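You operate a simulated robot arm through the tools that you are given. There is no shell and no other tool. Be economical: measure what you need, move in short steps, check, and stop when the job is done.

You are at the controls of a simulated two-armed robot. One attempt, no reset.

## Task
Unload the ring setter: the grey pack goes into the open drawer marked rings.
Fine: free the orange bar knob first; shut the drawer, width knob to park, slide pushed in; the other pack stays. Set down upright: what you pick out.

Only the result counts: the job must be done as asked and must still hold three seconds after the hand-in. Knocking over, shifting, dropping, spilling or breaking anything else fails it.

## Robot
Two 7-joint arms with fingered hands on one trunk that stands fixed in place. Base frame: the origin is at the foot of the trunk, x ahead of it, y to its left, z up; the work surface is at about z = 0.8. Units: m, degrees, N and s.
The left shoulder is at [0.042, 0.125, 1.176], the right one opposite. With the tool pointing down near the work surface each hand reaches from about 0.4 to 0.82 m from the base axis, measured 20 degrees to its own side. Payload 4 kg a hand.
The TCP of each hand is the grasp point between the finger pads, 0.029 m short of the fingertips. In the tool frame z runs along the fingers and y along their closing line. Largest opening 0.1 m; the body of the gripper starts 0.034 m behind the TCP. The gripper is a hand of 5 fingers: y runs from the thumb to the fingers, the wrist lies at [-0.015, -0.105, -0.177] in the tool frame, and closing takes about 1.5 s.
Orientation is that of the tool frame in the base frame, as a unit quaternion [x, y, z, w]. With the fingers straight down and the wrist toward the robot, the tool's x, y and z point along [0, 1, 0], [1, 0, 0] and [0, 0, -1] of the base frame.

## Interface
- The arms move only by the tool nudge_tool. It takes "left_targets", "right_targets" or both (then of equal length, played together; a hand with none holds still); each is a list of rows, each a list of 6 numbers: the shift along the tool's x, y, z in units of 100 mm (1.0 is 100 mm), then the turn, a rotation vector about the tool's x, y, z in units of 60 degrees (1.0 is 60 degrees). In form: [[dx, dy, dz, ax, ay, az], ...]. A call has 1 to 8 rows; each row is the pose to reach, as a shift and turn from the pose commanded when the call began, along the tool's axes at that moment. "left_grip" and "right_grip" are, for a hand that has rows, the finger opening in m, from 0 to 0.1, set as the call begins (left out, the last holds). A call with a number of a shift or a turn outside -1 to 1 is refused whole. A row lasts 0.2 s, in which the tool goes at most 0.05 m and 8.6 degrees; a call with a longer step from one row to the next is refused whole, and so is a gripper value outside its range. Where a pose cannot be reached the arm comes as near as it can. A force on the tool above 90 N (or 10 N above the force at the start of the call, whichever is more), or a blocked arm, ends the call early, and 0.2 s more pass. The fingers move at their own pace (about 0.045 m/s each) and stop on an object; they squeeze with about 32 N. The grip force told is the motor's: it shows also when the fingers shut on nothing. Time passes only in rows, and 0.2 s behind the last, so rows that repeat a pose let the fingers close. The reply holds the time, the measured pose of the TCP, the force on the tool along the base axes, the opening and the grip force, in the units named above and with some noise, with the torque about the TCP (base axes, N m) and any sound that the robot's microphone picked up.
- Cameras (640 x 400 px; columns grow to the right, rows downward): "scene" is now at [0.1226, 0.037, 1.2851]; the picture's right is [0.46, -0.89, 0.00], its down [-0.66, -0.34, -0.67] and it looks along [0.60, 0.31, -0.74] (base axes); focal length 214 px, centre (320, 200). "left" rides on the left gripper at [-0.066, -0.086, -0.121] in its tool frame; the picture's right is [-0.76, -0.31, 0.58], its down [0.59, -0.70, 0.40] and it looks along [0.28, 0.64, 0.71] (tool axes); focal length 247 px, centre (320, 200). "right" rides on the right gripper at [0.066, -0.086, -0.121] in its tool frame; the picture's right is [-0.76, 0.31, -0.58], its down [-0.59, -0.70, 0.40] and it looks along [-0.28, 0.64, 0.71] (tool axes); focal length 247 px, centre (320, 200).
- grab_frame(camera): a new picture of that camera. The clock stands still meanwhile.
- move_column(by): slides the trunk up (or, below 0, down) by that many m; the arms and the scene camera ride with it, the base frame stays. It gives what a move gives, with no picture.
- curl_fingers(index, middle, ring, little, thumb_bend, thumb_turn, hand): sets how far each is bent, from 0 (flat) to 1 (curled in); at 0.3 the hand is open as for a grip, at 0.7 the pads meet at the TCP. One left out holds its place. A second passes; each finger stops where it meets its share of the squeeze, and holds until it gets a number again. A gripper value or a shape takes the hand back. It gives what a move gives, with no picture; readings hold the bend of each and the force on index, middle, ring, little, thumb and palm. thumb_turn goes from beside the hand (0) to across from the fingers (1), as for a grip.
- hand_shape(shape, hand): the hand has 5 fingers and takes this shape, open, in about a second: jaw (thumb against the fingers, like two jaws); tri (thumb and two fingers); tip (a fingertip pinch); poke (one finger out to press); point (the index stretched); flat (the hand flat); cup (the hand cupped); fist (a fist). The gripper value then closes the fingers along that shape, each until it touches; the sizes above hold for jaw. It gives what a move gives, with no picture.
- turn_head(pan, tilt): turns the head with the scene camera to pan (to the left, within 80 degrees either way) and tilt (down, from -29 to 69), counted from straight ahead of the robot. It gives what a move gives.
- point_at(camera, pixels): there is no depth. For up to 12 entries [column, row, z] of the newest picture of that camera ("zoom" is the newest enlarged one), the place [x, y] in the base frame at which the ray of that pixel passes the height z, good to about 0.002 m. The clock stands still meanwhile.
- close_up(camera, box): a new picture of the part [left, top, right, bottom] of that camera's present view, enlarged. The clock stands still meanwhile.
- finish_job(): hands the job in; it is judged then, once.

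Go step by step. Measure first, check grasps and placings, and put right what went wrong. The budget is 80 turns and 44 pictures, counting those below and the enlarged ones. Unless the task says otherwise, let go and move clear before handing in, and close with one line.

The tools are called after "Request:" as a command line: name --argument value ..., lists and objects as JSON in quotes. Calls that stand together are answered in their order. nudge_tool: Moves the arms, as the interface text tells. Its arguments: {"type":"object","properties":{"left_targets":{"type":"array","items":{"type":"array","items":{"type":"number"}}},"left_grip":{"type":"number"},"right_targets":{"type":"array","items":{"type":"array","items":{"type":"number"}}},"right_grip":{"type":"number"}},"required":[]} The other tools are called the same way: move_column (by) slides the trunk up or down; hand_shape (shape, hand) gives the hand a shape; curl_fingers (index, middle, ring, little, thumb_bend, thumb_turn, hand) moves the fingers one by one; turn_head (pan, tilt) turns the head that bears the scene camera; grab_frame (camera) takes a picture; point_at (camera, pixels) gives the place at which the rays of pixels pass given heights; close_up (camera, box) takes an enlarged picture of a part of a camera's view; finish_job () hands the job in.

At the start:

```text
clock: 0.0
left_ee_pos: [0.4163, 0.4665, 1.1894]
left_ee_rot: [0.706, 0.708, 0.001, 0.0]
left_force: [-0.3, -0.4, -0.2]
left_wrist_torque: [0.03, -0.01, 0.0]
left_gripper_width: 0.0997
left_grasp_force: 0.0
left_shape: jaw
left_bend: [0.3, 0.3, 0.3, 0.3, 0.3, 0.98]
left_finger forces: [0.0, 0.0, 0.1, 0.0, 0.1, 0.0]
right_ee_pos: [0.5887, 0.0282, 1.2359]
right_ee_rot: [0.707, 0.707, -0.001, -0.002]
right_force: [-0.4, -0.5, -0.1]
right_wrist_torque: [-0.03, 0.01, 0.01]
right_gripper_width: 0.1001
right_grasp_force: 0.0
right_shape: jaw
right_bend: [0.3, 0.3, 0.3, 0.3, 0.3, 0.98]
right_finger forces: [0.0, 0.0, 0.1, 0.1, 0.0, 0.0]
trunk travel left (down, up): [-0.375, 0.372]
head pan, tilt: [27.1, 47.8]
```

scene: 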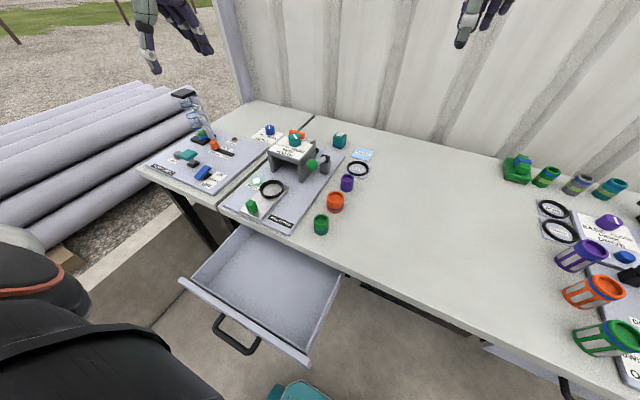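
right: 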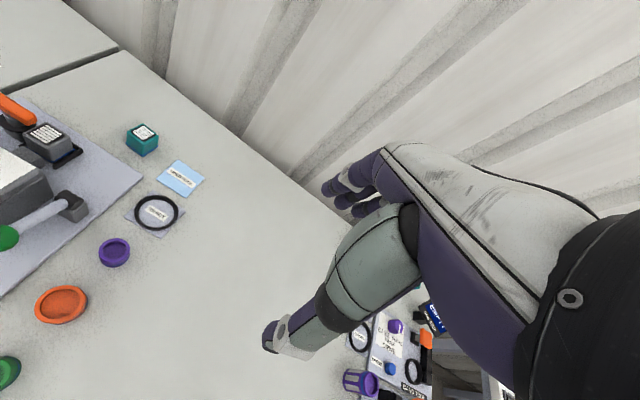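
left: 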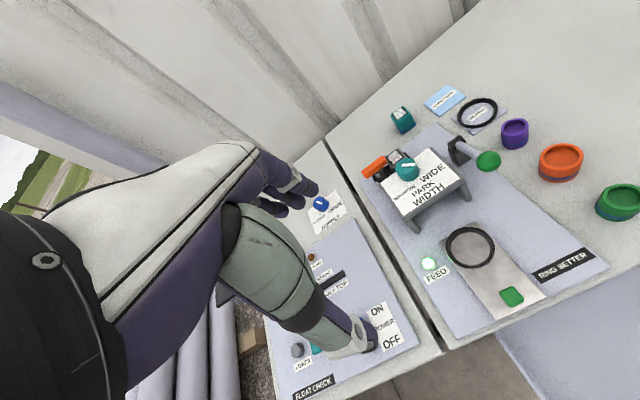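

The ring setter sits around scene pixel (285,175), with an open drawer below at (265,290). I'll take enlarged views to identify the packs, knobs and slide.

Request:
close_up --camera "scene" --box '[210, 110, 380, 240]'

Request:
close_up --camera "left" --box '[340, 60, 640, 340]'

Request:
close_up --camera "scene" --box '[160, 190, 400, 400]'

```text
3.08 times, centred on (295, 175) of scene
```

zoom: 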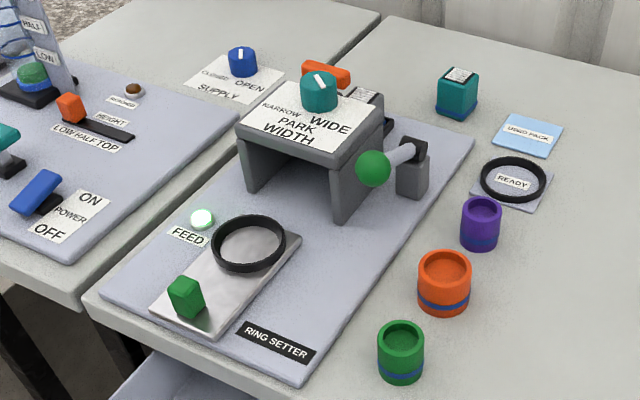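

```text
1.43 times, centred on (490, 200) of left
```

zoom: 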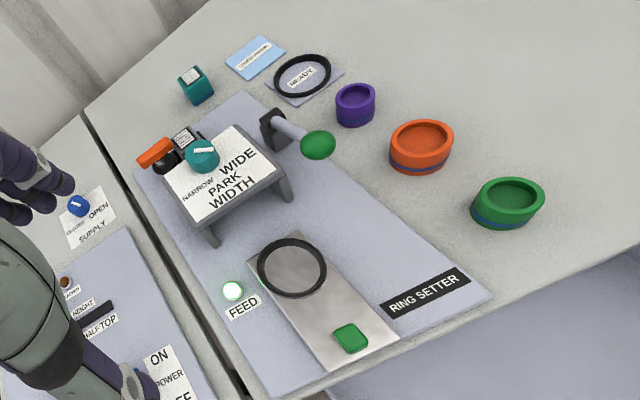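

```text
1.90 times, centred on (280, 295) of scene
```

zoom: 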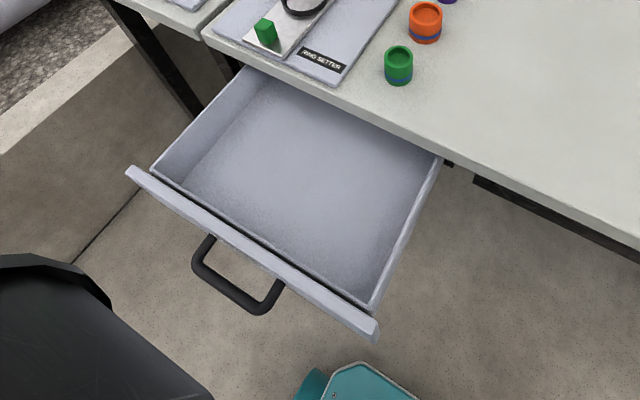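

The grey pack with a label sits behind the bridge, next to the orange bar knob; the teal cube is the other pack. I'll zoom closer from both cameras.

Request:
close_up --camera "left" --box '[350, 130, 480, 215]'

Request:
close_up --camera "right" --box '[0, 70, 150, 260]'

Request:
point_at --camera "scene" --pixels '[[295, 135, 0.9], [298, 136, 0.88], [252, 208, 0.83], [272, 188, 0.82], [313, 165, 0.88], [340, 140, 0.83], [236, 189, 0.81], [296, 230, 0.81], [340, 152, 0.81]]'

Request:
point_at --camera "left" --pixels '[[395, 156, 0.86], [375, 168, 0.86], [408, 169, 0.9], [488, 161, 0.88], [512, 297, 0.83], [470, 248, 0.82], [402, 118, 0.83]]'

```text
4.71 times, centred on (415, 172) of left
```

zoom: 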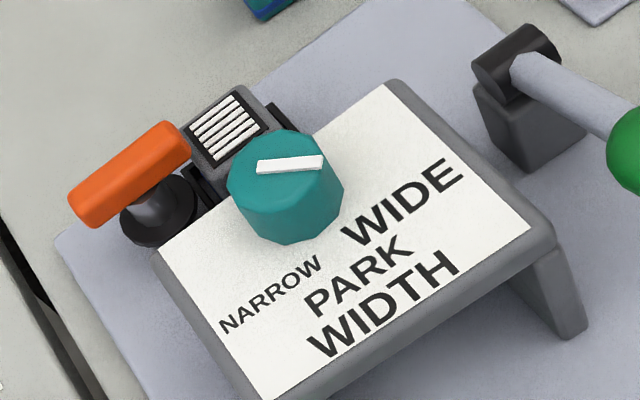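

```text
2.11 times, centred on (75, 165) of right
```

zoom: 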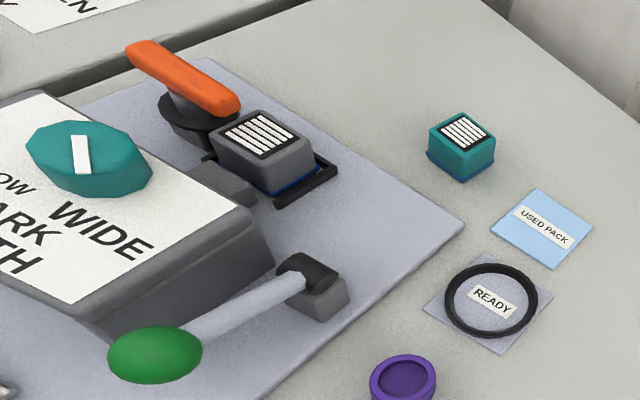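

```text
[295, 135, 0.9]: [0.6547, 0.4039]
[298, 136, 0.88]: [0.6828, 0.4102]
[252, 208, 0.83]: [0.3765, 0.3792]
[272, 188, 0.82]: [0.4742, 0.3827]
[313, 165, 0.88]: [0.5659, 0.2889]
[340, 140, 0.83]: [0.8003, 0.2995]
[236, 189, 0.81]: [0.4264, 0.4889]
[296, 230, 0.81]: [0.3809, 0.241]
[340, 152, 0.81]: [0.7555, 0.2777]
```

```text
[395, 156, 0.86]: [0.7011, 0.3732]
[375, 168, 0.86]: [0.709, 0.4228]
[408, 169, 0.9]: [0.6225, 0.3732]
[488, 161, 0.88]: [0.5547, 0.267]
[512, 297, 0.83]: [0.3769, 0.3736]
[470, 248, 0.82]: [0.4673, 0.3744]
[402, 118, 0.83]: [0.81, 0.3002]
```

The knob's orange bar lies close to the pack's edge. Now I'll measure precisely: plate corners, slide, knobs, drawer.

Request:
point_at --camera "scene" --pixels '[[225.2, 205.8, 0.81], [285.3, 231.8, 0.81], [345.3, 153.9, 0.81], [240, 228, 0.74], [341, 272, 0.74], [308, 364, 0.74], [181, 280, 0.74], [240, 228, 0.8], [236, 340, 0.68], [270, 260, 0.66], [230, 325, 0.7]]'

Request:
point_at --camera "left" --pixels '[[436, 318, 0.8], [496, 330, 0.79], [609, 264, 0.81], [436, 124, 0.81], [370, 151, 0.81], [502, 319, 0.81], [457, 242, 0.81], [470, 260, 0.81]]'

Request:
close_up --camera "scene" --box '[260, 115, 350, 175]'

```text
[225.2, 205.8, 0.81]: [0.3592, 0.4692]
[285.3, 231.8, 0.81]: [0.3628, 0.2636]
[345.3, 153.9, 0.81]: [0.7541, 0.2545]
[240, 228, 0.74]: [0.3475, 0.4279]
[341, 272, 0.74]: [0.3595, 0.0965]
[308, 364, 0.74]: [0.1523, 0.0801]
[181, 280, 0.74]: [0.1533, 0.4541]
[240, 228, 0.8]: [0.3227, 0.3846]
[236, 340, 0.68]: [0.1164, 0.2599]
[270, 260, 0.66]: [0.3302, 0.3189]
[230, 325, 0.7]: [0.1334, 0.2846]
```

```text
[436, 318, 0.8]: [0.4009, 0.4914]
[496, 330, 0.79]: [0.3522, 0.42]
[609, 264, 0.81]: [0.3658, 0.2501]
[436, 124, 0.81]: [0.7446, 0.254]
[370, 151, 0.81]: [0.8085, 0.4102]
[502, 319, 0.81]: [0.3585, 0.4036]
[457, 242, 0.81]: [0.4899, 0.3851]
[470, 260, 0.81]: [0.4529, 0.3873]
```

```text
6.67 times, centred on (305, 145) of scene
```

zoom: 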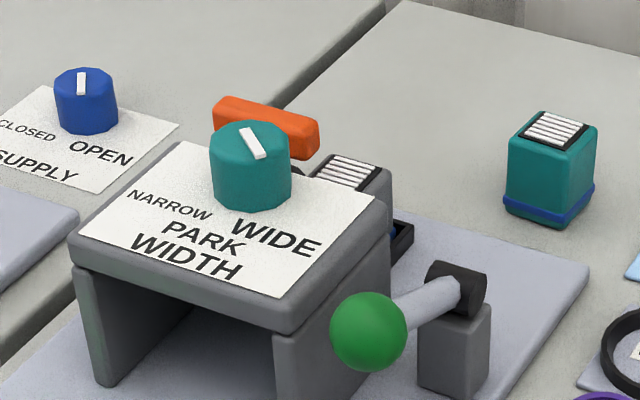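

The plate is aligned with the base axes (x 0.36–0.755, y 0.254–0.467). I'll triangulate heights of pack, knobs and bridge with two cameras at several heights.

Request:
point_at --camera "scene" --pixels '[[308.75, 140.8, 0.84], [308.75, 140.8, 0.9], [296.75, 136, 0.88], [296.75, 136, 0.94], [299, 133, 0.84], [299, 133, 0.9], [317.5, 145, 0.84], [317.5, 145, 0.9]]'

Request:
point_at --camera "left" --pixels '[[395.3, 156.5, 0.84], [395.3, 156.5, 0.9], [408.2, 164.6, 0.88], [408.2, 164.6, 0.94], [374.7, 165.6, 0.84], [374.7, 165.6, 0.9], [431, 147.5, 0.84], [431, 147.5, 0.9]]'

Request:
point_at --camera "right" --pixels '[[47, 134.2, 0.84], [47, 134.2, 0.9], [14, 140, 0.88], [14, 140, 0.94], [11, 107, 0.84], [11, 107, 0.9]]'

```text
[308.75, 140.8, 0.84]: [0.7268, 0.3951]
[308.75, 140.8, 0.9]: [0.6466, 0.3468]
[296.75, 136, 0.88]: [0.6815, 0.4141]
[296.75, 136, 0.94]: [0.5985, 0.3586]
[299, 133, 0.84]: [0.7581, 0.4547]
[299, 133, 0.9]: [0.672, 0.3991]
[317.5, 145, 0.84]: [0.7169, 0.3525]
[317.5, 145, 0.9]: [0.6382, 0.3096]
```

```text
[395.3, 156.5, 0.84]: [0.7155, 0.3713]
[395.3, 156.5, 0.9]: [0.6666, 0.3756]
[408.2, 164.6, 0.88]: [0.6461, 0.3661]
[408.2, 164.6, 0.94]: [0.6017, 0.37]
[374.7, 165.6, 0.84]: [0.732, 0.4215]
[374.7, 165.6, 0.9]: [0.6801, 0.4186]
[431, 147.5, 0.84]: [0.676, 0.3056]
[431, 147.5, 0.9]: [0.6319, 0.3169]
```

```text
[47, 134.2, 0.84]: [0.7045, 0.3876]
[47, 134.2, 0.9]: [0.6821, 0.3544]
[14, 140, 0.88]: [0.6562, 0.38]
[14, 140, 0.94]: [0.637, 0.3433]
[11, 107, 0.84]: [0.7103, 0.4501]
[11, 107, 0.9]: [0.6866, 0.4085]
```

Triangulated: pack top ≈ (0.695, 0.374, 0.865), orange bar ≈ (0.695, 0.42, 0.881), width knob top ≈ (0.608, 0.369, 0.93), bridge top ≈ 0.90 ending at x≈0.635. I'll bring the left hand nearer for a better look.

Request:
nudge_tool --left_targets '[[0, 0.25, 0.25, 0, 0, 0], [0, 0.5, 0.5, 0, 0, 0], [0, 0.75, 0.75, 0, 0, 0], [0, 1, 1, 0, 0, 0], [0, 1, 1, 0, 0, 0]]'

Request:
grab_frame --camera "left"

```text
clock: 1.2
left_ee_pos: [0.5144, 0.4647, 1.0868]
left_ee_rot: [0.707, 0.707, 0.0, 0.0]
left_force: [-0.4, -0.3, -0.7]
left_wrist_torque: [0.01, -0.02, 0.01]
left_gripper_width: 0.0998
left_grasp_force: 0.1
left_shape: jaw
left_bend: [0.3, 0.3, 0.3, 0.3, 0.3, 0.98]
left_finger forces: [0.0, 0.0, 0.0, 0.0, 0.1, 0.0]
right_ee_pos: [0.5871, 0.0277, 1.2344]
right_ee_rot: [0.706, 0.708, 0.001, 0.0]
right_force: [0.6, 0.2, 0.1]
right_wrist_torque: [0.0, -0.05, 0.04]
right_gripper_width: 0.1
right_grasp_force: 0.1
right_shape: jaw
right_bend: [0.3, 0.3, 0.3, 0.3, 0.3, 0.98]
right_finger forces: [0.0, 0.0, 0.0, 0.0, 0.0, 0.0]
trunk travel left (down, up): [-0.375, 0.372]
head pan, tilt: [27.1, 47.8]
```

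```text
34 pictures are left
```

left: 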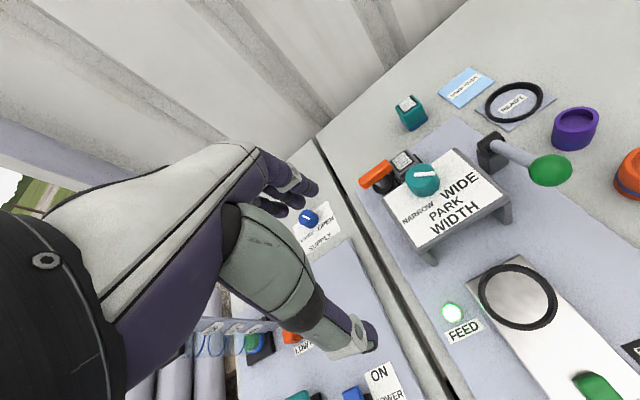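

The knob group is at pixels (370–470, 150–260); zooming there.

Request:
close_up --camera "left" --box '[350, 135, 470, 210]'

Request:
point_at --camera "zoom" --pixels '[[200, 200, 0.885], [320, 200, 0.9]]'

```text
5.33 times, centred on (410, 172) of left
```

zoom: 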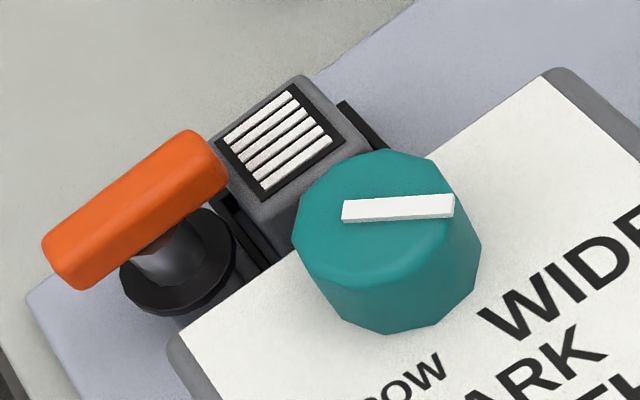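

```text
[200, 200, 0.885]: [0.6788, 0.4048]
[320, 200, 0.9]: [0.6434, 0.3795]
```

Request:
point_at --camera "zoom" --pixels '[[345, 212, 0.932], [455, 205, 0.932], [300, 220, 0.93], [440, 175, 0.93], [385, 150, 0.93], [365, 265, 0.93], [65, 260, 0.885], [205, 155, 0.885], [90, 290, 0.875], [225, 185, 0.875], [180, 270, 0.83]]'

Request:
point_at --camera "left" --pixels '[[420, 218, 0.902], [447, 209, 0.902], [461, 186, 0.902], [386, 198, 0.9], [428, 251, 0.9], [506, 205, 0.9], [455, 150, 0.9], [519, 297, 0.822], [600, 385, 0.83], [551, 170, 0.88]]'

```text
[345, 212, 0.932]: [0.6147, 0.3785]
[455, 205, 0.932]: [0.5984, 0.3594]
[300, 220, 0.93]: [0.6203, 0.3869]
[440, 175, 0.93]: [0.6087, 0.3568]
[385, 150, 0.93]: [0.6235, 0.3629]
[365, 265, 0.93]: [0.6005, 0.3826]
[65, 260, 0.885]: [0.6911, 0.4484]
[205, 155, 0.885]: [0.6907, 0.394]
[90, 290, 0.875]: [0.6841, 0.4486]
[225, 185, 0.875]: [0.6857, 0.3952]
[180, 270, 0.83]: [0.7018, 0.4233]
```

```text
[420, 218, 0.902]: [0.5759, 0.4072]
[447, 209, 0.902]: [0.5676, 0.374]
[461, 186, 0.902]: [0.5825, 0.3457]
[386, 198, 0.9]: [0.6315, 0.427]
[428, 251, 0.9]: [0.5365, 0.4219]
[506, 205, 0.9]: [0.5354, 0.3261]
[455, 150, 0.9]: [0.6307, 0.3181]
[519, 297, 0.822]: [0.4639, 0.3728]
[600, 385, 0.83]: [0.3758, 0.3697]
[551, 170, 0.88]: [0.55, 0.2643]
```

Width knob (centre ≈ (0.612, 0.372)) points at WIDE, about 45° from PARK. The orange bar lies along y from 0.394 to 0.449 at x≈0.69, its end over the pack; I'll move above it with the jaw half open.

Request:
nudge_tool --left_targets '[[-0.12, 0.3, 0, 0, 0, 0], [-0.24, 0.6, 0, 0, 0, 0], [-0.36, 0.85, 0, 0, 0, 0], [-0.44, 1, 0, 0, 0, 0], [-0.44, 1, 0, 0, 0, 0]]' --left_grip 0.06

Request:
nudge_tool --left_targets '[[0, 0.25, 0.2, 0, 0, 0], [0, 0.5, 0.4, 0, 0, 0], [0, 0.75, 0.7, 0, 0, 0], [0, 0.75, 1.0, 0, 0, 0], [0, 0.75, 1.0, 0, 0, 0]]'

Request:
close_up --camera "scene" --box '[240, 90, 360, 190]'

Request:
grab_frame --camera "left"

```text
clock: 2.4
left_ee_pos: [0.6171, 0.4215, 1.088]
left_ee_rot: [0.706, 0.708, 0.0, 0.0]
left_force: [-1.0, 0.1, 0.4]
left_wrist_torque: [-0.01, -0.03, 0.02]
left_gripper_width: 0.0602
left_grasp_force: 0.1
left_shape: jaw
left_bend: [0.4, 0.39, 0.73, 0.44, 0.3, 1.0]
left_finger forces: [0.0, 0.0, 0.0, 0.1, 0.0, 0.0]
right_ee_pos: [0.588, 0.0278, 1.235]
right_ee_rot: [0.707, 0.708, -0.001, -0.001]
right_force: [-0.1, -1.0, 0.1]
right_wrist_torque: [0.04, -0.01, -0.04]
right_gripper_width: 0.0996
right_grasp_force: 0.1
right_shape: jaw
right_bend: [0.3, 0.3, 0.3, 0.3, 0.3, 0.98]
right_finger forces: [0.0, 0.0, 0.0, 0.1, 0.1, 0.0]
trunk travel left (down, up): [-0.375, 0.372]
head pan, tilt: [27.1, 47.8]
```

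```text
clock: 3.6
left_ee_pos: [0.6886, 0.4222, 0.9876]
left_ee_rot: [0.707, 0.708, 0.001, 0.0]
left_force: [-0.1, -0.4, 0.1]
left_wrist_torque: [-0.02, -0.01, -0.02]
left_gripper_width: 0.0601
left_grasp_force: 0.1
left_shape: jaw
left_bend: [0.4, 0.39, 0.73, 0.44, 0.3, 1.0]
left_finger forces: [0.0, 0.0, 0.0, 0.0, 0.0, 0.0]
right_ee_pos: [0.5883, 0.0278, 1.2346]
right_ee_rot: [0.707, 0.707, -0.001, -0.001]
right_force: [1.2, 0.1, 0.1]
right_wrist_torque: [-0.01, 0.01, 0.0]
right_gripper_width: 0.0999
right_grasp_force: 0.2
right_shape: jaw
right_bend: [0.3, 0.3, 0.3, 0.3, 0.3, 0.98]
right_finger forces: [0.0, 0.0, 0.1, 0.0, 0.0, 0.0]
trunk travel left (down, up): [-0.375, 0.372]
head pan, tilt: [27.1, 47.8]
```

```text
4.00 times, centred on (300, 140) of scene
```

zoom: 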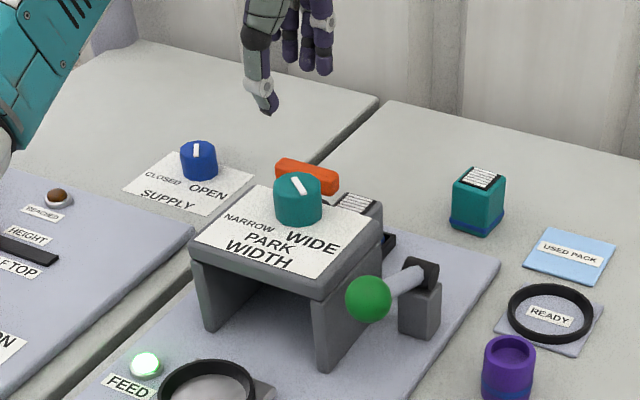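

```text
31 pictures are left
```

left: 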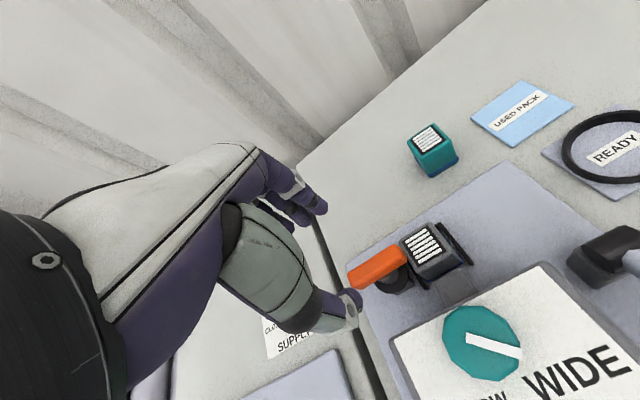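

Hand is above the bar: finger and thumb tips straddle it. Check the tips' actual heights before lowering.

Request:
point_at --camera "scene" --pixels '[[287, 117.5, 0.96], [287, 117.5, 0.94], [301, 108, 0.96], [301, 108, 0.98]]'

Request:
point_at --camera "left" --pixels '[[350, 310, 0.96], [322, 205, 0.96], [358, 300, 0.94], [380, 280, 0.885]]'

```text
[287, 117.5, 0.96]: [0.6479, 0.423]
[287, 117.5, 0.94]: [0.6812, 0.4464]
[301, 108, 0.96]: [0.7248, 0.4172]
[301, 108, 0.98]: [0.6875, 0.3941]
```

```text
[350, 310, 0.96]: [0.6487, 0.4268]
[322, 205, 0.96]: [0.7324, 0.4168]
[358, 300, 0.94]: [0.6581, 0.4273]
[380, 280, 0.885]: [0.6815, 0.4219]
```

Both tips sit 29 mm below the TCP as stated. Lower 92 mm and close on the bar.

Request:
nudge_tool --left_targets '[[0, 0.02, 0.3, 0, 0, 0], [0, 0.02, 0.6, 0, 0, 0], [0, 0.02, 0.8, 0, 0, 0], [0, 0.02, 0.92, 0, 0, 0], [0, 0.02, 0.92, 0, 0, 0]]'

Request:
nudge_tool --left_targets '[[0, 0, 0, 0, 0, 0], [0, 0, 0, 0, 0, 0], [0, 0, 0, 0, 0, 0], [0, 0, 0, 0, 0, 0], [0, 0, 0, 0, 0, 0], [0, 0, 0, 0, 0, 0]]' --left_grip 0.0

Request:
grab_frame --camera "left"

```text
clock: 4.8
left_ee_pos: [0.694, 0.4213, 0.897]
left_ee_rot: [0.707, 0.707, -0.001, 0.0]
left_force: [-0.9, 0.3, 0.7]
left_wrist_torque: [0.01, 0.02, 0.03]
left_gripper_width: 0.0602
left_grasp_force: 0.1
left_shape: jaw
left_bend: [0.4, 0.39, 0.73, 0.44, 0.3, 1.0]
left_finger forces: [0.0, 0.1, 0.0, 0.0, 0.0, 0.1]
right_ee_pos: [0.5872, 0.0279, 1.237]
right_ee_rot: [0.708, 0.706, -0.001, -0.001]
right_force: [0.6, 0.5, -0.3]
right_wrist_torque: [-0.02, 0.01, 0.0]
right_gripper_width: 0.0998
right_grasp_force: 0.0
right_shape: jaw
right_bend: [0.3, 0.3, 0.3, 0.3, 0.3, 0.98]
right_finger forces: [0.0, 0.0, 0.0, 0.0, 0.1, 0.1]
trunk travel left (down, up): [-0.375, 0.372]
head pan, tilt: [27.1, 47.8]
```

```text
clock: 6.2
left_ee_pos: [0.6942, 0.4224, 0.8963]
left_ee_rot: [0.707, 0.707, -0.001, -0.001]
left_force: [-0.3, -0.5, -1.5]
left_wrist_torque: [-0.02, 0.01, -0.09]
left_gripper_width: 0.0129
left_grasp_force: 31.7
left_shape: jaw
left_bend: [0.64, 0.61, 0.73, 0.68, 0.72, 1.0]
left_finger forces: [15.0, 8.4, 3.7, 0.0, 28.3, 0.0]
right_ee_pos: [0.5884, 0.0286, 1.2358]
right_ee_rot: [0.707, 0.707, -0.001, 0.0]
right_force: [0.3, 0.4, -0.2]
right_wrist_torque: [0.0, 0.0, 0.01]
right_gripper_width: 0.0997
right_grasp_force: 0.1
right_shape: jaw
right_bend: [0.3, 0.3, 0.3, 0.3, 0.3, 0.98]
right_finger forces: [0.1, 0.1, 0.0, 0.0, 0.0, 0.0]
trunk travel left (down, up): [-0.375, 0.372]
head pan, tilt: [27.1, 47.8]
```

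```text
30 pictures are left
```

left: 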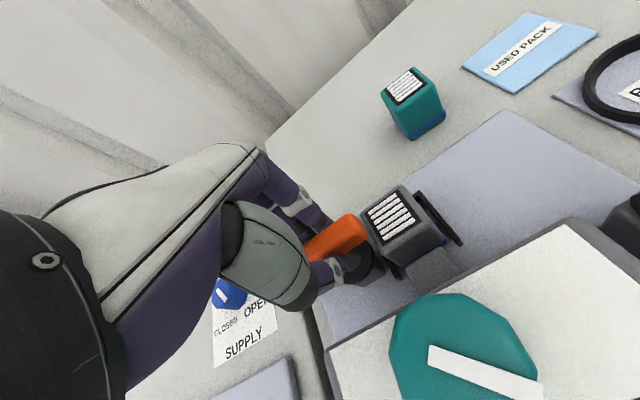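

The bar is gripped (12.9 mm, 32 N) at (0.694, 0.422). Try turning anticlockwise 15° first and read the torque.

Request:
nudge_tool --left_targets '[[0, 0, 0, 0, 0, -0.06], [0, 0, 0, 0, 0, -0.12], [0, 0, 0, 0, 0, -0.18], [0, 0, 0, 0, 0, -0.25], [0, 0, 0, 0, 0, -0.25]]'

```text
clock: 7.4
left_ee_pos: [0.6952, 0.4203, 0.8966]
left_ee_rot: [0.609, 0.793, 0.001, 0.0]
left_force: [6.5, -7.1, 1.2]
left_wrist_torque: [-0.08, -0.2, -0.36]
left_gripper_width: 0.0127
left_grasp_force: 31.7
left_shape: jaw
left_bend: [0.65, 0.59, 0.74, 0.68, 0.72, 1.0]
left_finger forces: [14.5, 14.5, 5.7, 0.1, 29.0, 0.0]
right_ee_pos: [0.5874, 0.0272, 1.234]
right_ee_rot: [0.707, 0.707, 0.0, -0.001]
right_force: [-0.8, -0.2, 0.6]
right_wrist_torque: [0.03, 0.01, 0.02]
right_gripper_width: 0.0999
right_grasp_force: 0.1
right_shape: jaw
right_bend: [0.3, 0.3, 0.3, 0.3, 0.3, 0.98]
right_finger forces: [0.0, 0.1, 0.1, 0.0, 0.0, 0.0]
trunk travel left (down, up): [-0.375, 0.372]
head pan, tilt: [27.1, 47.8]
```

Turned 15° with modest torque (0.36 N m); check whether the bar follows.

Request:
close_up --camera "left" --box '[260, 160, 480, 300]'

```text
2.86 times, centred on (370, 230) of left
```

zoom: 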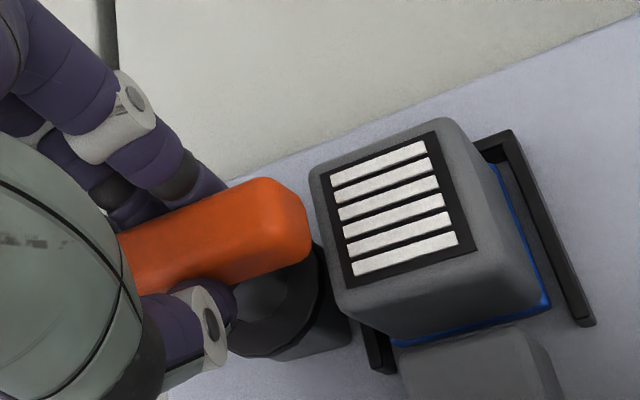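

The bar's edge is still parallel to the pack's stripes (slope −0.39 both), so it did not turn: the fingers slipped round. Go back and try clockwise.

Request:
nudge_tool --left_targets '[[0, 0, 0, 0, 0, 0.1], [0, 0, 0, 0, 0, 0.2], [0, 0, 0, 0, 0, 0.3], [0, 0, 0, 0, 0, 0.4], [0, 0, 0, 0, 0, 0.5], [0, 0, 0, 0, 0, 0.5]]'

Request:
close_up --camera "left" --box '[260, 160, 480, 300]'

```text
clock: 8.8
left_ee_pos: [0.6927, 0.4235, 0.8959]
left_ee_rot: [0.794, 0.609, 0.0, 0.0]
left_force: [5.5, 4.9, 4.0]
left_wrist_torque: [0.07, -0.22, 0.03]
left_gripper_width: 0.0131
left_grasp_force: 31.9
left_shape: jaw
left_bend: [0.63, 0.61, 0.72, 0.68, 0.73, 1.0]
left_finger forces: [21.2, 8.8, 3.3, 0.0, 27.8, 0.0]
right_ee_pos: [0.5892, 0.0276, 1.235]
right_ee_rot: [0.706, 0.708, -0.001, 0.0]
right_force: [0.1, -0.4, 0.0]
right_wrist_torque: [0.0, -0.02, -0.04]
right_gripper_width: 0.0998
right_grasp_force: 0.2
right_shape: jaw
right_bend: [0.3, 0.3, 0.3, 0.3, 0.3, 0.98]
right_finger forces: [0.0, 0.0, 0.0, 0.0, 0.0, 0.0]
trunk travel left (down, up): [-0.375, 0.372]
head pan, tilt: [27.1, 47.8]
```

```text
2.86 times, centred on (370, 230) of left
```

zoom: 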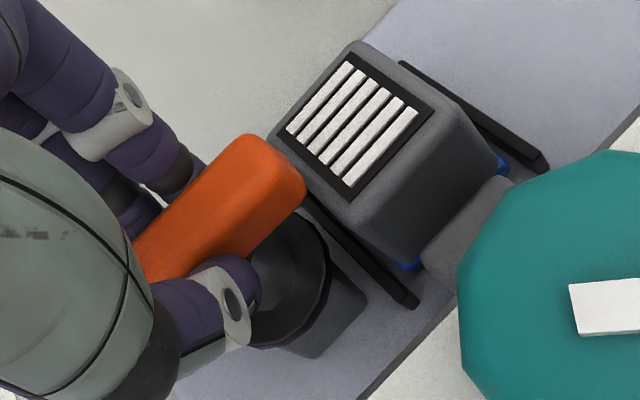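

The bar now lags the pack's stripes slightly (slope −0.91 vs −1.08) and torque is low, so it seems to give clockwise. Continue 25° more.

Request:
nudge_tool --left_targets '[[0, 0, 0, 0, 0, 0.1], [0, 0, 0, 0, 0, 0.2], [0, 0, 0, 0, 0, 0.3], [0, 0, 0, 0, 0, 0.4], [0, 0, 0, 0, 0, 0.4]]'

Request:
close_up --camera "left" --box '[260, 160, 480, 300]'

```text
clock: 10.0
left_ee_pos: [0.6926, 0.4239, 0.8949]
left_ee_rot: [0.903, 0.43, 0.001, 0.001]
left_force: [7.3, 10.3, 8.0]
left_wrist_torque: [0.18, -0.25, 0.05]
left_gripper_width: 0.0131
left_grasp_force: 31.7
left_shape: jaw
left_bend: [0.63, 0.61, 0.72, 0.68, 0.73, 1.0]
left_finger forces: [19.6, 9.1, 3.8, 0.0, 30.9, 0.0]
right_ee_pos: [0.5881, 0.0282, 1.2351]
right_ee_rot: [0.707, 0.708, -0.001, 0.0]
right_force: [0.0, 0.5, 0.8]
right_wrist_torque: [-0.02, 0.04, 0.01]
right_gripper_width: 0.0997
right_grasp_force: 0.0
right_shape: jaw
right_bend: [0.3, 0.3, 0.3, 0.3, 0.3, 0.98]
right_finger forces: [0.0, 0.0, 0.1, 0.0, 0.0, 0.0]
trunk travel left (down, up): [-0.375, 0.372]
head pan, tilt: [27.1, 47.8]
```

```text
2.86 times, centred on (370, 230) of left
```

zoom: 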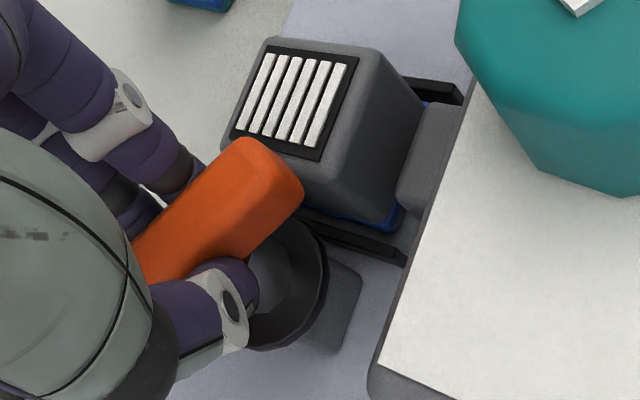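

Now the bar follows the hand: clockwise it turns freely (about 30° so far). Continue clockwise 30°.

Request:
nudge_tool --left_targets '[[0, 0, -0.01, 0, 0, 0.1], [0, 0, -0.02, 0, 0, 0.2], [0, 0, -0.02, 0, 0, 0.3], [0, 0, -0.02, 0, 0, 0.4], [0, 0, -0.02, 0, 0, 0.5], [0, 0, -0.02, 0, 0, 0.5]]'

Request:
nudge_tool --left_targets '[[0, 0, 0, 0, 0, 0.1], [0, 0, 0, 0, 0, 0.2], [0, 0, 0, 0, 0, 0.3], [0, 0, 0, 0, 0, 0.4], [0, 0, 0, 0, 0, 0.4]]'

Request:
close_up --camera "left" --box '[200, 120, 480, 320]'

```text
clock: 11.4
left_ee_pos: [0.6452, 0.4017, 0.8998]
left_ee_rot: [0.983, 0.182, 0.002, 0.0]
left_force: [25.1, 5.0, -0.3]
left_wrist_torque: [0.02, -0.25, -0.11]
left_gripper_width: 0.0039
left_grasp_force: 32.0
left_shape: jaw
left_bend: [0.73, 0.61, 0.72, 0.71, 0.8, 1.0]
left_finger forces: [19.4, 0.0, 0.5, 0.0, 0.1, 0.0]
left hand out of reach, approached as far as the arm can: row 1, 2, 3, 4, 5, 6
right_ee_pos: [0.5894, 0.0294, 1.2343]
right_ee_rot: [0.707, 0.708, -0.003, 0.0]
right_force: [-0.2, 0.0, 0.3]
right_wrist_torque: [-0.06, -0.02, 0.0]
right_gripper_width: 0.0997
right_grasp_force: 0.0
right_shape: jaw
right_bend: [0.3, 0.3, 0.3, 0.3, 0.3, 0.98]
right_finger forces: [0.0, 0.0, 0.0, 0.1, 0.0, 0.0]
trunk travel left (down, up): [-0.375, 0.372]
head pan, tilt: [27.1, 47.8]
```

```text
clock: 12.2
left_ee_pos: [0.6453, 0.3915, 0.9065]
left_ee_rot: [0.999, 0.048, 0.019, -0.001]
left_force: [25.1, 3.7, 2.0]
left_wrist_torque: [0.06, -0.1, 0.01]
left_gripper_width: 0.004
left_grasp_force: 31.5
left_shape: jaw
left_bend: [0.73, 0.61, 0.72, 0.71, 0.81, 1.0]
left_finger forces: [30.4, 0.0, 0.0, 0.0, 0.0, 0.0]
left hand out of reach, approached as far as the arm can: row 1, 2, 3, 4
right_ee_pos: [0.6029, 0.0242, 1.2329]
right_ee_rot: [0.712, 0.702, -0.002, -0.002]
right_force: [-1.4, -0.2, 0.0]
right_wrist_torque: [0.04, -0.14, -0.01]
right_gripper_width: 0.0998
right_grasp_force: 0.1
right_shape: jaw
right_bend: [0.3, 0.3, 0.3, 0.3, 0.3, 0.98]
right_finger forces: [0.0, 0.0, 0.1, 0.0, 0.0, 0.1]
trunk travel left (down, up): [-0.375, 0.372]
head pan, tilt: [27.1, 47.8]
stopped in row 4 (left hand): the force on the tool passed its limit at 99 N (the readings are from after the stop); the commanded pose is now the measured one
```

```text
2.00 times, centred on (340, 220) of left
```

zoom: 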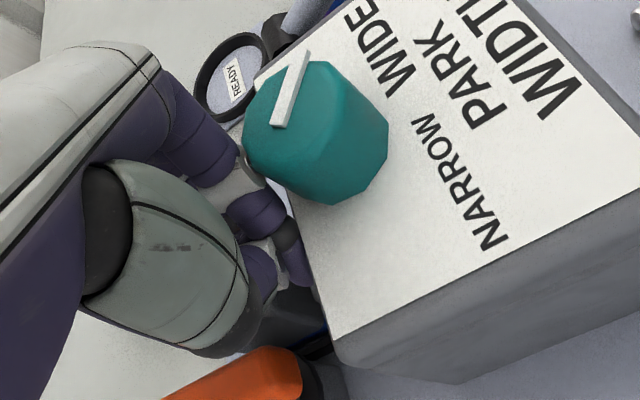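

The arm ran out of reach and was pulled toward the bridge (25 N in x). I'll lift straight up carefully before anything else.

Request:
nudge_tool --left_targets '[[0, 0, -0.1, 0, 0, 0], [0, 0, -0.25, 0, 0, 0], [0, 0, -0.5, 0, 0, 0], [0, 0, -0.8, 0, 0, 0], [0, 0, -1.0, 0, 0, 0], [0, 0, -1.0, 0, 0, 0]]'

Request:
close_up --camera "scene" --box '[240, 90, 360, 190]'

```text
clock: 12.5
left_ee_pos: [0.5656, 0.4287, 0.9324]
left_ee_rot: [0.996, 0.078, 0.047, 0.001]
left_force: [-4.9, 1.8, 1.7]
left_wrist_torque: [-0.11, -0.35, 0.1]
left_gripper_width: 0.0042
left_grasp_force: 31.8
left_shape: jaw
left_bend: [0.73, 0.74, 0.72, 0.71, 0.82, 1.0]
left_finger forces: [0.0, 0.1, 0.0, 0.1, 0.0, 0.0]
right_ee_pos: [0.5323, 0.0637, 1.2413]
right_ee_rot: [0.687, 0.726, 0.004, 0.003]
right_force: [-4.2, -0.2, 2.6]
right_wrist_torque: [-0.04, -0.23, -0.07]
right_gripper_width: 0.0997
right_grasp_force: 0.0
right_shape: jaw
right_bend: [0.3, 0.3, 0.3, 0.3, 0.3, 0.98]
right_finger forces: [0.0, 0.1, 0.0, 0.1, 0.1, 0.1]
trunk travel left (down, up): [-0.375, 0.372]
head pan, tilt: [27.1, 47.8]
stopped in row 1 (left hand): the arm was blocked; the commanded pose is now the measured one
```

```text
4.00 times, centred on (300, 140) of scene
```

zoom: 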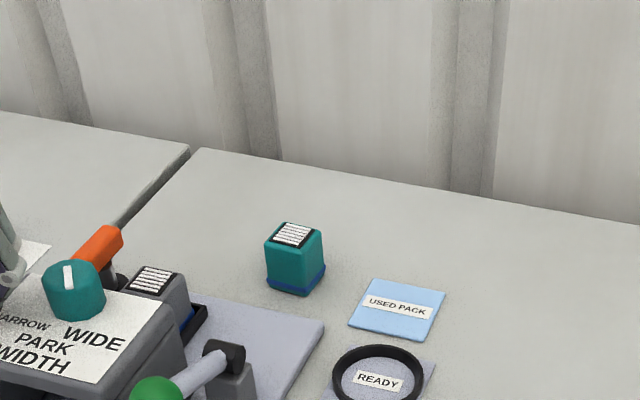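

The body seems to have swayed as the contact released (both hands shifted). Let it settle with a small raise and then re-measure.

Request:
nudge_tool --left_targets '[[0, 0, 0, 0, 0, 0], [0, 0, -0.05, 0, 0, 0], [0, 0, -0.1, 0, 0, 0], [0, 0, -0.1, 0, 0, 0], [0, 0, -0.1, 0, 0, 0]]'

Request:
grab_frame --camera "scene"

```text
clock: 12.9
left_ee_pos: [0.3532, 0.518, 0.9502]
left_ee_rot: [0.982, 0.165, 0.089, 0.007]
left_force: [-2.9, 3.9, 0.6]
left_wrist_torque: [-0.28, -0.2, 0.05]
left_gripper_width: 0.0039
left_grasp_force: 32.1
left_shape: jaw
left_bend: [0.73, 0.74, 0.72, 0.71, 0.81, 1.0]
left_finger forces: [0.0, 0.0, 0.0, 0.0, 0.0, 0.0]
right_ee_pos: [0.3631, 0.1676, 1.2404]
right_ee_rot: [0.604, 0.797, 0.0, 0.011]
right_force: [-3.5, 4.2, 2.1]
right_wrist_torque: [-0.31, -0.23, -0.05]
right_gripper_width: 0.1001
right_grasp_force: 0.0
right_shape: jaw
right_bend: [0.3, 0.3, 0.3, 0.3, 0.3, 0.98]
right_finger forces: [0.0, 0.0, 0.1, 0.0, 0.0, 0.0]
trunk travel left (down, up): [-0.375, 0.372]
head pan, tilt: [27.1, 47.8]
stopped in row 1 (left hand): the arm was blocked; the commanded pose is now the measured one
```

```text
24 pictures are left
```

scene: 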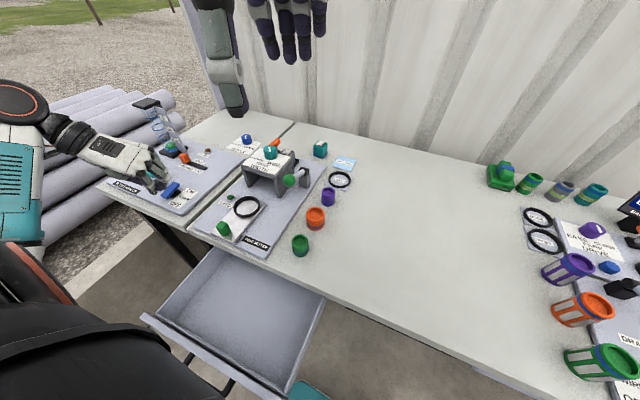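

The whole upper body is twisting to the left and the left hand is drifting over the neighbouring station (pixel (140,160)). Raise the trunk to lift both hands clear and let it settle.

Request:
move_column --by 0.1

Request:
grab_frame --camera "scene"

```text
clock: 13.2
left_ee_pos: [0.235, 0.5264, 0.9468]
left_ee_rot: [0.981, 0.185, 0.066, -0.003]
left_force: [-5.2, 3.1, 0.8]
left_wrist_torque: [-0.2, -0.32, 0.13]
left_gripper_width: 0.004
left_grasp_force: 32.5
left_shape: jaw
left_bend: [0.73, 0.74, 0.72, 0.71, 0.81, 1.0]
left_finger forces: [0.0, 0.1, 0.1, 0.0, 0.0, 0.0]
right_ee_pos: [0.2659, 0.1769, 1.2484]
right_ee_rot: [0.583, 0.812, 0.008, 0.016]
right_force: [-4.0, 3.8, 1.6]
right_wrist_torque: [-0.32, -0.35, -0.07]
right_gripper_width: 0.0996
right_grasp_force: 0.0
right_shape: jaw
right_bend: [0.3, 0.3, 0.3, 0.3, 0.3, 0.98]
right_finger forces: [0.0, 0.0, 0.0, 0.1, 0.1, 0.1]
trunk travel left (down, up): [-0.378, 0.369]
head pan, tilt: [27.1, 47.8]
stopped: the arm was blocked; the commanded pose is now the measured one
```

```text
23 pictures are left
```

scene: 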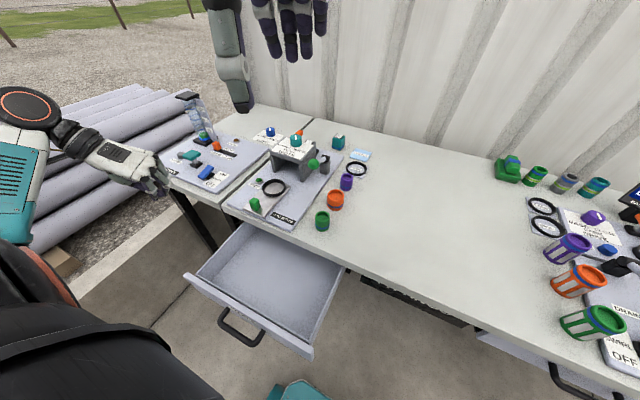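

Both hands swung back; the left hand is now clear of the tables at pixel (150,180). Let time pass by re-opening the left hand and see if it settles.

Request:
hand_shape --hand "left" --shape "jaw"

Request:
grab_frame --camera "scene"

```text
clock: 14.1
left_ee_pos: [0.2877, 0.5193, 0.9426]
left_ee_rot: [0.983, 0.174, 0.059, -0.004]
left_force: [1.0, 0.5, -0.2]
left_wrist_torque: [-0.03, -0.03, 0.02]
left_gripper_width: 0.1
left_grasp_force: 0.1
left_shape: jaw
left_bend: [0.3, 0.3, 0.3, 0.3, 0.3, 0.98]
left_finger forces: [0.1, 0.0, 0.0, 0.0, 0.0, 0.0]
right_ee_pos: [0.321, 0.1675, 1.2409]
right_ee_rot: [0.598, 0.802, 0.001, 0.003]
right_force: [0.9, 0.2, 0.4]
right_wrist_torque: [-0.02, 0.01, 0.0]
right_gripper_width: 0.0998
right_grasp_force: 0.1
right_shape: jaw
right_bend: [0.3, 0.3, 0.3, 0.3, 0.3, 0.98]
right_finger forces: [0.0, 0.1, 0.0, 0.0, 0.0, 0.1]
trunk travel left (down, up): [-0.378, 0.369]
head pan, tilt: [27.1, 47.8]
```

```text
22 pictures are left
```

scene: 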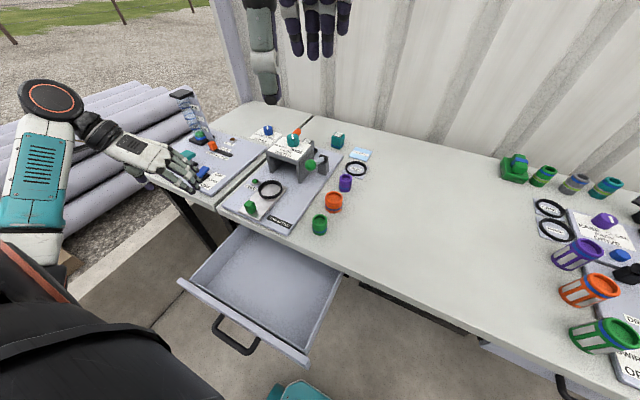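

Settled. The scene camera is back to its original view. Lift the left hand and turn its wrist back toward the robot.

Request:
nudge_tool --left_targets '[[0, 0, -0.3, 0, 0, 0], [0, 0, -0.6, 0, 0, 0], [0, 0, -1.0, 0, 0, -0.1], [0, 0, -1.0, 0, 0, -0.22], [0, 0, -1.0, 0, 0, -0.35], [0, 0, -1.0, 0, 0, -0.45], [0, 0, -1.0, 0, 0, -0.55], [0, 0, -1.0, 0, 0, -0.6]]'

Request:
close_up --camera "scene" --box '[210, 110, 380, 240]'

```text
clock: 15.9
left_ee_pos: [0.2774, 0.5146, 1.0432]
left_ee_rot: [0.881, 0.47, 0.058, 0.013]
left_force: [1.0, -0.9, -0.4]
left_wrist_torque: [0.02, 0.02, -0.01]
left_gripper_width: 0.0998
left_grasp_force: 0.1
left_shape: jaw
left_bend: [0.3, 0.3, 0.3, 0.3, 0.3, 0.98]
left_finger forces: [0.1, 0.1, 0.1, 0.1, 0.1, 0.0]
right_ee_pos: [0.3229, 0.1652, 1.2404]
right_ee_rot: [0.598, 0.801, 0.0, 0.003]
right_force: [0.8, -1.4, 0.1]
right_wrist_torque: [0.01, 0.0, -0.01]
right_gripper_width: 0.1
right_grasp_force: 0.1
right_shape: jaw
right_bend: [0.3, 0.3, 0.3, 0.3, 0.3, 0.98]
right_finger forces: [0.0, 0.0, 0.0, 0.1, 0.0, 0.1]
trunk travel left (down, up): [-0.378, 0.369]
head pan, tilt: [27.1, 47.8]
```

```text
3.08 times, centred on (295, 175) of scene
```

zoom: 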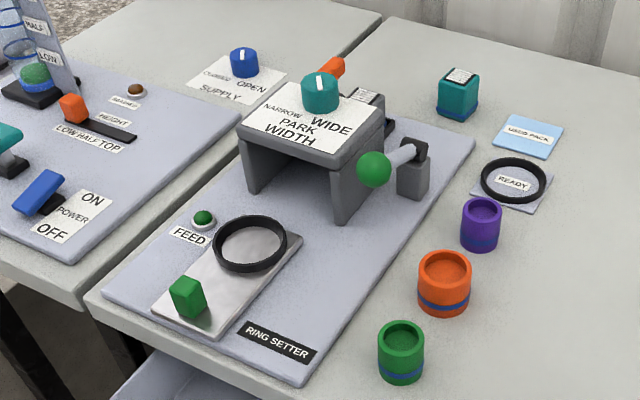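

Scene intact: the orange bar is now turned to lie along x (zoom (330,68)), the FEED light went out, i.e. freed. I'll restore the hand orientation and then view the area closely.

Request:
nudge_tool --left_targets '[[0, 0, -0.1, 0.024, -0.015, -0.12], [0, 0, -0.2, 0.04, -0.025, -0.24], [0, 0, -0.3, 0.06, -0.035, -0.36], [0, 0, -0.4, 0.08, -0.05, -0.47], [0, 0, -0.4, 0.097, -0.062, -0.563], [0, 0, -0.4, 0.097, -0.062, -0.563]]'

Request:
nudge_tool --left_targets '[[-0.1, 0.4, 0, 0, 0, 0], [-0.2, 0.7, 0, 0, 0, 0], [-0.3, 1.0, 0, 0, 0, 0], [-0.3, 1.0, 0, 0, 0, 0]]'

Request:
nudge_tool --left_targets '[[-0.1, 0.4, 0, 0, 0, 0], [-0.2, 0.7, 0, 0, 0, 0], [-0.3, 1.0, 0, 0, 0, 0], [-0.3, 1.0, 0, 0, 0, 0]]'

Request:
grab_frame --camera "left"

```text
clock: 17.3
left_ee_pos: [0.2739, 0.5127, 1.0831]
left_ee_rot: [0.707, 0.707, -0.001, 0.001]
left_force: [-0.5, 0.6, 0.7]
left_wrist_torque: [-0.02, 0.02, -0.02]
left_gripper_width: 0.0997
left_grasp_force: 0.0
left_shape: jaw
left_bend: [0.3, 0.3, 0.3, 0.3, 0.3, 0.98]
left_finger forces: [0.0, 0.0, 0.0, 0.0, 0.1, 0.0]
right_ee_pos: [0.3209, 0.1645, 1.2405]
right_ee_rot: [0.598, 0.801, 0.0, 0.004]
right_force: [0.7, -0.3, -0.1]
right_wrist_torque: [-0.01, 0.0, 0.03]
right_gripper_width: 0.0998
right_grasp_force: 0.1
right_shape: jaw
right_bend: [0.3, 0.3, 0.3, 0.3, 0.3, 0.98]
right_finger forces: [0.1, 0.1, 0.0, 0.0, 0.1, 0.1]
trunk travel left (down, up): [-0.378, 0.369]
head pan, tilt: [27.1, 47.8]
```

```text
clock: 18.3
left_ee_pos: [0.3732, 0.4823, 1.0828]
left_ee_rot: [0.709, 0.706, -0.001, 0.001]
left_force: [-0.1, -0.3, -0.5]
left_wrist_torque: [-0.01, 0.01, 0.01]
left_gripper_width: 0.0999
left_grasp_force: 0.1
left_shape: jaw
left_bend: [0.3, 0.3, 0.3, 0.3, 0.3, 0.98]
left_finger forces: [0.1, 0.0, 0.0, 0.1, 0.0, 0.1]
right_ee_pos: [0.322, 0.1643, 1.241]
right_ee_rot: [0.599, 0.801, 0.0, 0.003]
right_force: [0.4, -0.3, 0.3]
right_wrist_torque: [-0.04, -0.01, 0.02]
right_gripper_width: 0.0999
right_grasp_force: 0.1
right_shape: jaw
right_bend: [0.3, 0.3, 0.3, 0.3, 0.3, 0.98]
right_finger forces: [0.0, 0.1, 0.0, 0.1, 0.0, 0.0]
trunk travel left (down, up): [-0.378, 0.369]
head pan, tilt: [27.1, 47.8]
```

```text
clock: 19.3
left_ee_pos: [0.4723, 0.4538, 1.0822]
left_ee_rot: [0.709, 0.705, -0.001, 0.001]
left_force: [-0.3, -1.4, 0.1]
left_wrist_torque: [0.0, -0.02, -0.04]
left_gripper_width: 0.0999
left_grasp_force: 0.2
left_shape: jaw
left_bend: [0.3, 0.3, 0.3, 0.3, 0.3, 0.98]
left_finger forces: [0.1, 0.0, 0.0, 0.0, 0.0, 0.0]
right_ee_pos: [0.3224, 0.1645, 1.2415]
right_ee_rot: [0.599, 0.801, 0.001, 0.004]
right_force: [0.1, -0.1, 0.3]
right_wrist_torque: [-0.01, 0.01, 0.02]
right_gripper_width: 0.0997
right_grasp_force: 0.0
right_shape: jaw
right_bend: [0.3, 0.3, 0.3, 0.3, 0.3, 0.98]
right_finger forces: [0.0, 0.0, 0.0, 0.0, 0.0, 0.1]
trunk travel left (down, up): [-0.378, 0.369]
head pan, tilt: [27.1, 47.8]
```

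```text
20 pictures are left
```

left: 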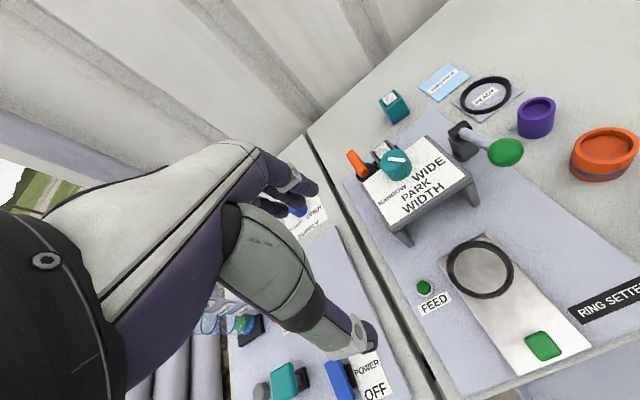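

Request:
close_up --camera "left" --box '[340, 130, 440, 200]'

```text
5.71 times, centred on (390, 165) of left
```

zoom: 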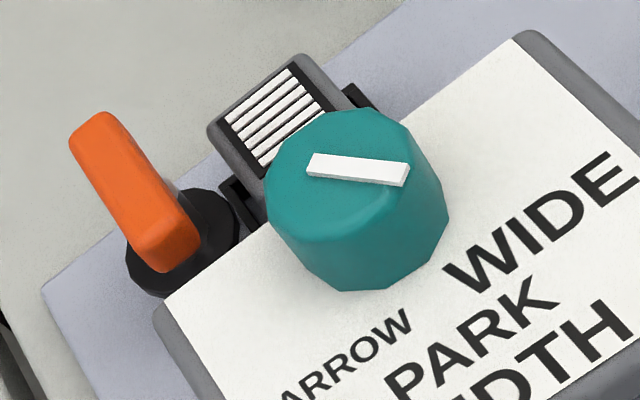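

Request:
point_at --camera "zoom" --pixels '[[310, 162, 0.933], [408, 172, 0.933], [355, 160, 0.93], [95, 120, 0.885], [175, 250, 0.885], [208, 130, 0.865], [300, 55, 0.865], [345, 95, 0.865], [270, 180, 0.865], [230, 185, 0.83], [370, 95, 0.83]]'

```text
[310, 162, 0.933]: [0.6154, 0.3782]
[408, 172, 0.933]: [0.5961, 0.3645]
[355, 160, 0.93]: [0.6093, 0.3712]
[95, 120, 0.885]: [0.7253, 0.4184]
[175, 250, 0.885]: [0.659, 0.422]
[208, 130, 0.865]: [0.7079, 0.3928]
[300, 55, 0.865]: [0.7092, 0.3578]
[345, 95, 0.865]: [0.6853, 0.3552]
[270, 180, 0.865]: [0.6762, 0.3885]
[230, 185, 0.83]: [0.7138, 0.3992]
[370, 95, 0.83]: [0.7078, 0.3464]
```

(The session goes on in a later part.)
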